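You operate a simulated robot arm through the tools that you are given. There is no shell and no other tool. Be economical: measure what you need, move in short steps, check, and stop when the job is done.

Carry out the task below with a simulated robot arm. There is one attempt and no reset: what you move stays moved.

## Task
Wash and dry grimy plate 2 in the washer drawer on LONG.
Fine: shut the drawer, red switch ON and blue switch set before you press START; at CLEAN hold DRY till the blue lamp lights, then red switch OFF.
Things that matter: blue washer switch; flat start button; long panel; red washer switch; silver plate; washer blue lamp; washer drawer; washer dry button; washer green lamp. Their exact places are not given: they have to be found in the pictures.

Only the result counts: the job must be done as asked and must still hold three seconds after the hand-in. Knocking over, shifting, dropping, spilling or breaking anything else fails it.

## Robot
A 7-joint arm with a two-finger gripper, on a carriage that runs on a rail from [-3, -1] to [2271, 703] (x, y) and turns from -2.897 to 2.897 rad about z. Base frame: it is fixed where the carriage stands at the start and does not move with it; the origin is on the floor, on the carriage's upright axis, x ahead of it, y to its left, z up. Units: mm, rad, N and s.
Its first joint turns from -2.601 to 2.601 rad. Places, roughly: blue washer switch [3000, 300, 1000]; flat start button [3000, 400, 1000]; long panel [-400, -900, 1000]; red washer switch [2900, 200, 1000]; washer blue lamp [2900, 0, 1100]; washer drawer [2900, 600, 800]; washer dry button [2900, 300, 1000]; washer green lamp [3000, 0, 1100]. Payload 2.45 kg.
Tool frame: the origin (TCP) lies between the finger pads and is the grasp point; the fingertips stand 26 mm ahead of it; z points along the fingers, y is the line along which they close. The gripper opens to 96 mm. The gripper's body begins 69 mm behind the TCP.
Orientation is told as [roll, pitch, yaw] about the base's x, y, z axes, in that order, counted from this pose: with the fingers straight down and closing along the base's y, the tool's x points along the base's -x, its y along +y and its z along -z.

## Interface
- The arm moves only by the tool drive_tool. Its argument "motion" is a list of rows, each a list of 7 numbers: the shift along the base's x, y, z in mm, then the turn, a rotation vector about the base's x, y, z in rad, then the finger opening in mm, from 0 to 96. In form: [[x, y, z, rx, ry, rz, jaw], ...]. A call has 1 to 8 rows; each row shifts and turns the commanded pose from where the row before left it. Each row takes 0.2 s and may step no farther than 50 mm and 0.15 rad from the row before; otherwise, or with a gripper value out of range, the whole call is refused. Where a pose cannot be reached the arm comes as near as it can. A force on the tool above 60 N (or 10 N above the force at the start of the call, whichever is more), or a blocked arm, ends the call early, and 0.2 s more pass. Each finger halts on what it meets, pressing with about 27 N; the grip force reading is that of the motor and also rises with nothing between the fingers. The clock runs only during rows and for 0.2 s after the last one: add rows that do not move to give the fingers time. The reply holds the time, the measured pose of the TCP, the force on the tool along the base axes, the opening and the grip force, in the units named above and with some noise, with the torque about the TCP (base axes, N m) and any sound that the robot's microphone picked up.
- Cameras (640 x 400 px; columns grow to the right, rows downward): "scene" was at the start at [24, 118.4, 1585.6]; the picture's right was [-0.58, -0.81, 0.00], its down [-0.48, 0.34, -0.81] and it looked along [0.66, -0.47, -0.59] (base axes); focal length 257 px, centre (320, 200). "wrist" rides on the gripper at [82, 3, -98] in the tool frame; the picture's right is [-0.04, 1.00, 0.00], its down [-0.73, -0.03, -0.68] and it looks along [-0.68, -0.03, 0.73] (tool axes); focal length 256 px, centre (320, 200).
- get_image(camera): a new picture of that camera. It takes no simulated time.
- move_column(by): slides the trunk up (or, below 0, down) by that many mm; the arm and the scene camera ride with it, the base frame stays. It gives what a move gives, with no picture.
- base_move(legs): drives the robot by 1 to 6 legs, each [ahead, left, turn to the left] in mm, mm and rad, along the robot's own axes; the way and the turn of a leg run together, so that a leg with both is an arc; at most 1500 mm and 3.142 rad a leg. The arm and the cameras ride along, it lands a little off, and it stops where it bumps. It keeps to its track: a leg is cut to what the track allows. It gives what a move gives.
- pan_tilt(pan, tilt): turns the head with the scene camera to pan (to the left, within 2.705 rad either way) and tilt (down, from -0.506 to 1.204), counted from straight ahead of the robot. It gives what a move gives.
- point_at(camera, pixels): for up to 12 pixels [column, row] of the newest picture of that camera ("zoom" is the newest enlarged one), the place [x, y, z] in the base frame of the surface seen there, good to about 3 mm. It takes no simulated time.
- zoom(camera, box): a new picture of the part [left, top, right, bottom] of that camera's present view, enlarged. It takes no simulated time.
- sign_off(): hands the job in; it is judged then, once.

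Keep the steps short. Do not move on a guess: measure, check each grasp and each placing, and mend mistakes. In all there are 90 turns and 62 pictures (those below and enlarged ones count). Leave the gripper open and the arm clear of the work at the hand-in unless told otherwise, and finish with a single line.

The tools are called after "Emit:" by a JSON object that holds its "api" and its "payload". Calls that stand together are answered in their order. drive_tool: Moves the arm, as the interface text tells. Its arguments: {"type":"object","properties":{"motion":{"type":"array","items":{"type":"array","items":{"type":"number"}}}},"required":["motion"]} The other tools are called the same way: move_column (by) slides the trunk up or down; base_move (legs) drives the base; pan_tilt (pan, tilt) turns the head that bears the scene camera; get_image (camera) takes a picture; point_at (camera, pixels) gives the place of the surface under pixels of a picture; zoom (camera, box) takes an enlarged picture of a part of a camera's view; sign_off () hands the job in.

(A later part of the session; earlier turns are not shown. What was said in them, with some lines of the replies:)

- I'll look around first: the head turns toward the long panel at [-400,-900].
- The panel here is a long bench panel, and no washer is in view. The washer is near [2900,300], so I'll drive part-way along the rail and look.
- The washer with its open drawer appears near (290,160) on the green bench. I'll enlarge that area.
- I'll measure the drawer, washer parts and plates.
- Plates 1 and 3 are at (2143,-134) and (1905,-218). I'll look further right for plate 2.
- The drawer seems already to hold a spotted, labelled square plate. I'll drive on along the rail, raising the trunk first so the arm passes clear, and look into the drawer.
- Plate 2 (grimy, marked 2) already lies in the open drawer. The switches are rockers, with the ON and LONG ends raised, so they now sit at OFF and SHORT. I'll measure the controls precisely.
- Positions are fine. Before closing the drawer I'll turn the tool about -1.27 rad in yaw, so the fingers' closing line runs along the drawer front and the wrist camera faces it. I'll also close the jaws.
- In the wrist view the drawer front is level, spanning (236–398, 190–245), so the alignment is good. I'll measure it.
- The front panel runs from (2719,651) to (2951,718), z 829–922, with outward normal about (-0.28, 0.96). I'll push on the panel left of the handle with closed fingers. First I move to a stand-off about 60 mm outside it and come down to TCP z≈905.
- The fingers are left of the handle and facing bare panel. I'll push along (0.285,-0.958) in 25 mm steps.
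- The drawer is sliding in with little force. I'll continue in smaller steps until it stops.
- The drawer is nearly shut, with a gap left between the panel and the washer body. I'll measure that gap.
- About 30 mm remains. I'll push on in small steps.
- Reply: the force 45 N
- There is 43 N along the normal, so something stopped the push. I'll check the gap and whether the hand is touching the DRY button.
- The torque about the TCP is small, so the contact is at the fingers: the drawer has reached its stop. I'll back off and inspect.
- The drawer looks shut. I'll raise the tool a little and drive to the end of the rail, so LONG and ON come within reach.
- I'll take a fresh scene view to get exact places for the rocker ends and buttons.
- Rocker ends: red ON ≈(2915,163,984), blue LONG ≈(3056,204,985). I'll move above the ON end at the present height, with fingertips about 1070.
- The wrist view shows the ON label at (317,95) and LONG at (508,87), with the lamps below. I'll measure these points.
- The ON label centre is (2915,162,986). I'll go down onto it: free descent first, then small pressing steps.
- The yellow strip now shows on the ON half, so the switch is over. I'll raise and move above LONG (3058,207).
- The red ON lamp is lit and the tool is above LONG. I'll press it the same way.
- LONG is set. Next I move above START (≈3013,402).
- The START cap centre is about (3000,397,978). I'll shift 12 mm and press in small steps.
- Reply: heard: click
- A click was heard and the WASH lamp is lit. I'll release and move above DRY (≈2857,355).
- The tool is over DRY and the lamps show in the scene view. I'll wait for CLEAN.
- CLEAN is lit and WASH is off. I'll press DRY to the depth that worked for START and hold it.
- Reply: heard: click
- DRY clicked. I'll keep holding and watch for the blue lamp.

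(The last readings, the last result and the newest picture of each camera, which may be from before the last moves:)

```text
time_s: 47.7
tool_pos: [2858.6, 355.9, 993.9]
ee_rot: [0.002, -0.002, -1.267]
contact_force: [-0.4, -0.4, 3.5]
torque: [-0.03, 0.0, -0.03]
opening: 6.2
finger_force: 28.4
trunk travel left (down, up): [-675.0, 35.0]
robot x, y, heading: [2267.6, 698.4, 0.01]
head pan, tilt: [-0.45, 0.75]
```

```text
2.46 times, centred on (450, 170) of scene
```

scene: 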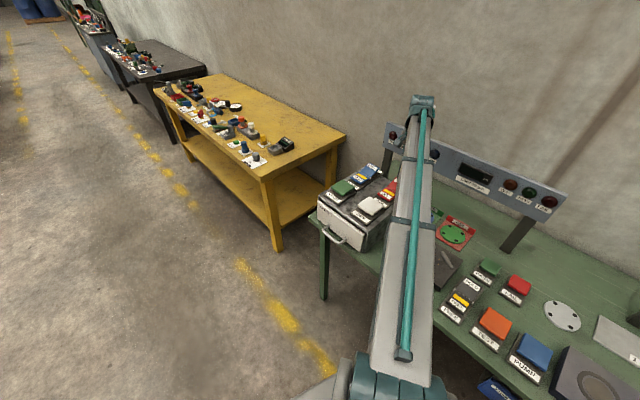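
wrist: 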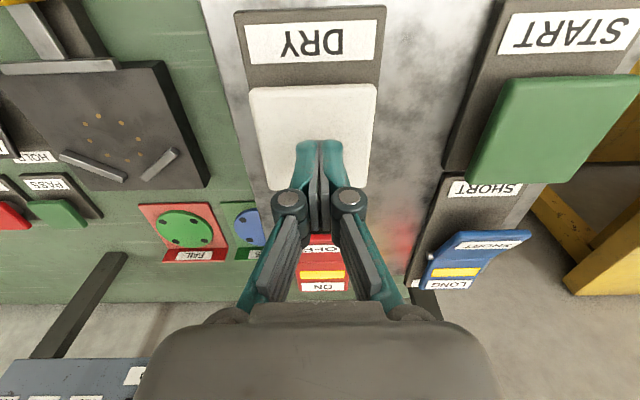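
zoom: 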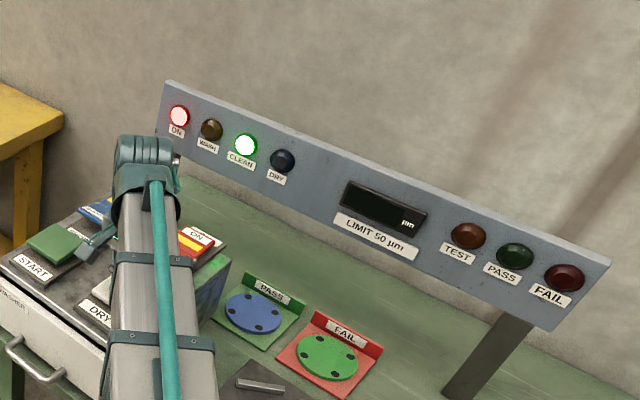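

Emit:
{"api": "drive_tool", "payload": {"motion": [[0, 0, 0, 0, 0, 0, 0], [0, 0, 0, 0, 0, 0, 0], [0, 0, 0, 0, 0, 0, 0], [0, 0, 0, 0, 0, 0, 0], [0, 0, 0, 0, 0, 0, 0], [0, 0, 0, 0, 0, 0, 0], [0, 0, 0, 0, 0, 0, 0], [0, 0, 0, 0, 0, 0, 0]]}}

Emit:
{"api": "zoom", "payload": {"camera": "scene", "box": [320, 100, 580, 240]}}

```text
time_s: 49.5
tool_pos: [2858.7, 355.6, 992.8]
ee_rot: [0.0, 0.0, -1.266]
contact_force: [0.8, -0.2, 3.2]
torque: [0.02, 0.0, 0.0]
opening: 6.1
finger_force: 29.1
trunk travel left (down, up): [-675.0, 35.0]
robot x, y, heading: [2262.1, 705.2, 0.009]
head pan, tilt: [-0.45, 0.75]
```

```text
2.46 times, centred on (450, 170) of scene
```

zoom: 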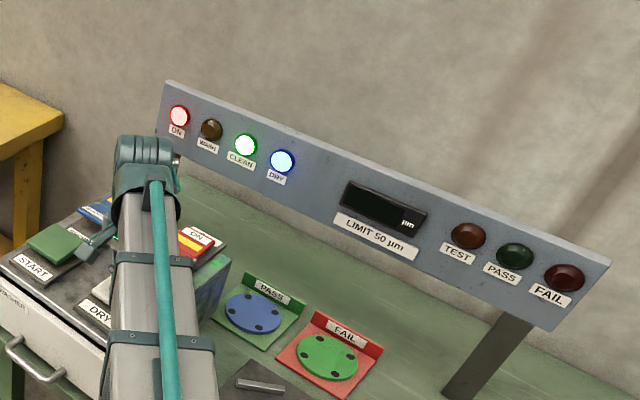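

The blue DRY lamp is lit. I'll release and move above the OFF end (≈2883,255), then measure it.

Emit:
{"api": "drive_tool", "payload": {"motion": [[0, 0, 45, 0, 0, 0, 0], [0, 0, 45, 0, 0, 0, 0], [8, -33, 0, 0, 0, 0, 0], [8, -33, 0, 0, 0, 0, 0], [8, -32, 0, 0, 0, 0, 0], [0, 0, 0, 0, 0, 0, 0]]}}

Emit:
{"api": "get_image", "payload": {"camera": "wrist"}}

Emit:
{"api": "point_at", "payload": {"camera": "wrist", "pixels": [[318, 60], [318, 75], [318, 90], [318, 100], [318, 110], [318, 125], [318, 135]]}}

```text
time_s: 50.9
tool_pos: [2881.9, 257.5, 1082.8]
ee_rot: [0.002, 0.0, -1.265]
contact_force: [-0.5, 0.6, 0.0]
torque: [0.01, 0.0, -0.01]
opening: 0.0
finger_force: 28.6
trunk travel left (down, up): [-675.0, 35.0]
robot x, y, heading: [2265.0, 701.6, 0.008]
head pan, tilt: [-0.45, 0.75]
```

```text
22 pictures are left
```

wrist: 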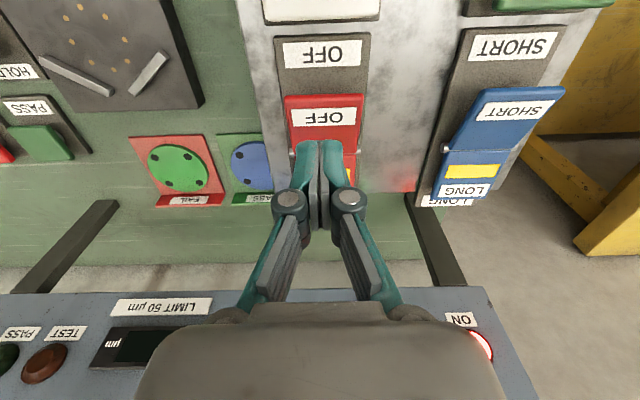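

```text
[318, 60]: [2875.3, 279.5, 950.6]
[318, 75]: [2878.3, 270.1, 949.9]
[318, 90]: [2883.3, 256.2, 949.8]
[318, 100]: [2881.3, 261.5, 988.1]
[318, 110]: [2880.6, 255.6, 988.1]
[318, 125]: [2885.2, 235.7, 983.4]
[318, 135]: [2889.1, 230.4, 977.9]
```

The OFF label centre is (2883,251,986). I'll press it down to TCP ≈996.

Emit:
{"api": "drive_tool", "payload": {"motion": [[2, -5, -40, 0, 0, 0, 0], [0, 0, -28, 0, 0, 0, 0], [0, 0, -5, 0, 0, 0, 0], [0, 0, -5, 0, 0, 0, 0], [0, 0, -5, 0, 0, 0, 0], [0, 0, -4, 0, 0, 0, 0], [0, 0, 0, 0, 0, 0, 0]]}}

Emit:
{"api": "drive_tool", "payload": {"motion": [[0, 0, 45, 0, 0, 0, 0], [0, 0, 45, 0, 0, 0, 0], [0, 0, 0, 0, 0, 0, 0]]}}

Emit:
{"api": "get_image", "payload": {"camera": "wrist"}}

Emit:
{"api": "zoom", "payload": {"camera": "scene", "box": [320, 100, 580, 240]}}

```text
time_s: 52.5
tool_pos: [2884.5, 252.1, 995.4]
ee_rot: [0.0, 0.0, -1.266]
contact_force: [0.2, 0.4, -0.2]
torque: [0.0, 0.01, 0.0]
opening: 0.0
finger_force: 28.9
trunk travel left (down, up): [-675.0, 35.0]
robot x, y, heading: [2261.7, 698.6, 0.002]
head pan, tilt: [-0.45, 0.75]
```

```text
time_s: 53.3
tool_pos: [2884.3, 251.2, 1088.3]
ee_rot: [0.0, 0.0, -1.265]
contact_force: [0.3, -0.7, 0.0]
torque: [0.0, 0.01, 0.01]
opening: 0.0
finger_force: 28.6
trunk travel left (down, up): [-675.0, 35.0]
robot x, y, heading: [2264.5, 701.9, 0.008]
head pan, tilt: [-0.45, 0.75]
```

```text
21 pictures are left
```

wrist: 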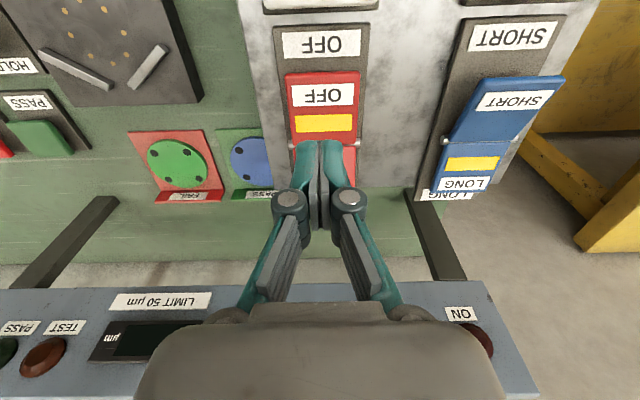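

```text
2.46 times, centred on (450, 170) of scene
```

zoom: 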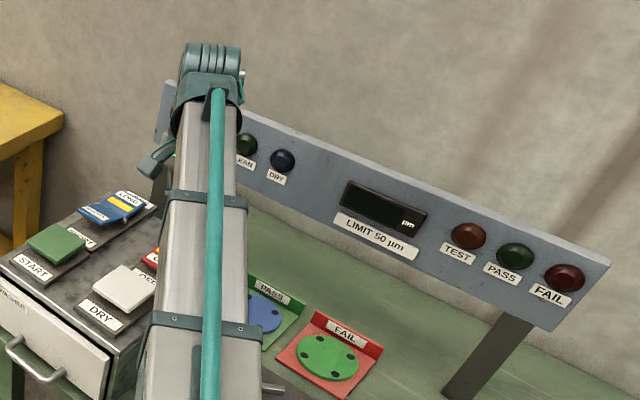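

The red switch is at OFF and its lamp is out. I'll pull the arm away from the washer and open the gripper.

Emit:
{"api": "drive_tool", "payload": {"motion": [[-12, 46, 0, 0, 0, 0, 0], [-12, 46, 0, 0, 0, 0, 0], [-12, 46, 0, 0, 0, 0, 0], [-12, 46, 0, 0, 0, 0, 0], [-12, 46, 0, 0, 0, 0, 30], [-12, 46, 0, 0, 0, 0, 60], [-12, 46, 0, 0, 0, 0, 90], [-12, 46, 0, 0, 0, 0, 96]]}}

Emit:
{"api": "drive_tool", "payload": {"motion": [[0, 0, 0, 0, 0, 0, 96], [0, 0, 0, 0, 0, 0, 96], [0, 0, 0, 0, 0, 0, 96]]}}

Emit:
{"api": "get_image", "payload": {"camera": "wrist"}}

Emit:
{"api": "zoom", "payload": {"camera": "scene", "box": [270, 100, 530, 260]}}

```text
time_s: 55.1
tool_pos: [2785.6, 620.7, 1086.9]
ee_rot: [0.0, -0.001, -1.265]
contact_force: [-0.3, 1.0, 0.0]
torque: [0.02, -0.01, 0.0]
opening: 95.8
finger_force: 0.0
trunk travel left (down, up): [-675.0, 35.0]
robot x, y, heading: [2266.2, 700.6, 0.004]
head pan, tilt: [-0.45, 0.75]
```

```text
time_s: 55.9
tool_pos: [2787.6, 619.0, 1086.0]
ee_rot: [0.0, 0.0, -1.265]
contact_force: [0.1, -0.6, 0.1]
torque: [0.01, -0.02, 0.02]
opening: 96.1
finger_force: 0.1
trunk travel left (down, up): [-675.0, 35.0]
robot x, y, heading: [2263.6, 699.7, 0.006]
head pan, tilt: [-0.45, 0.75]
```

```text
19 pictures are left
```

wrist: 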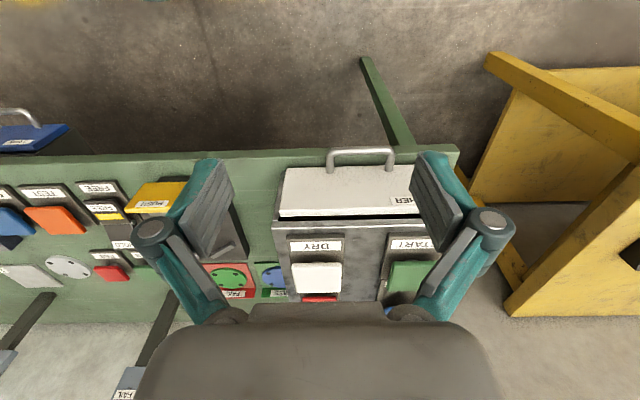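

```text
2.46 times, centred on (400, 180) of scene
```

zoom: 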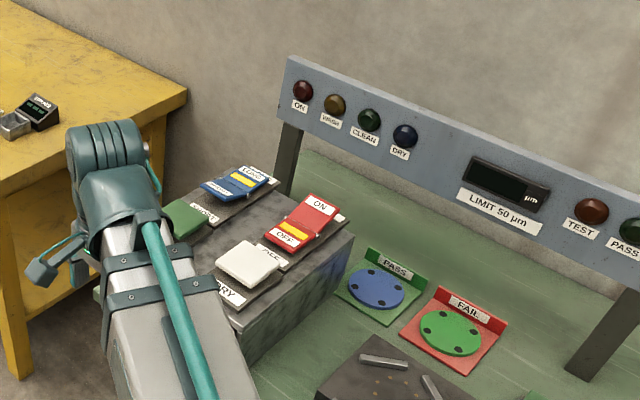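

All lamps are out, red is at OFF, the drawer is shut, the gripper is open and the arm is clear. I'm handing in the job.

Emit:
{"api": "sign_off", "payload": {}}

```text
The job is handed in.
```

Plate 2 was washed on LONG and dried until the blue lamp lit; the red switch is OFF, the drawer is shut, and the job is handed in.
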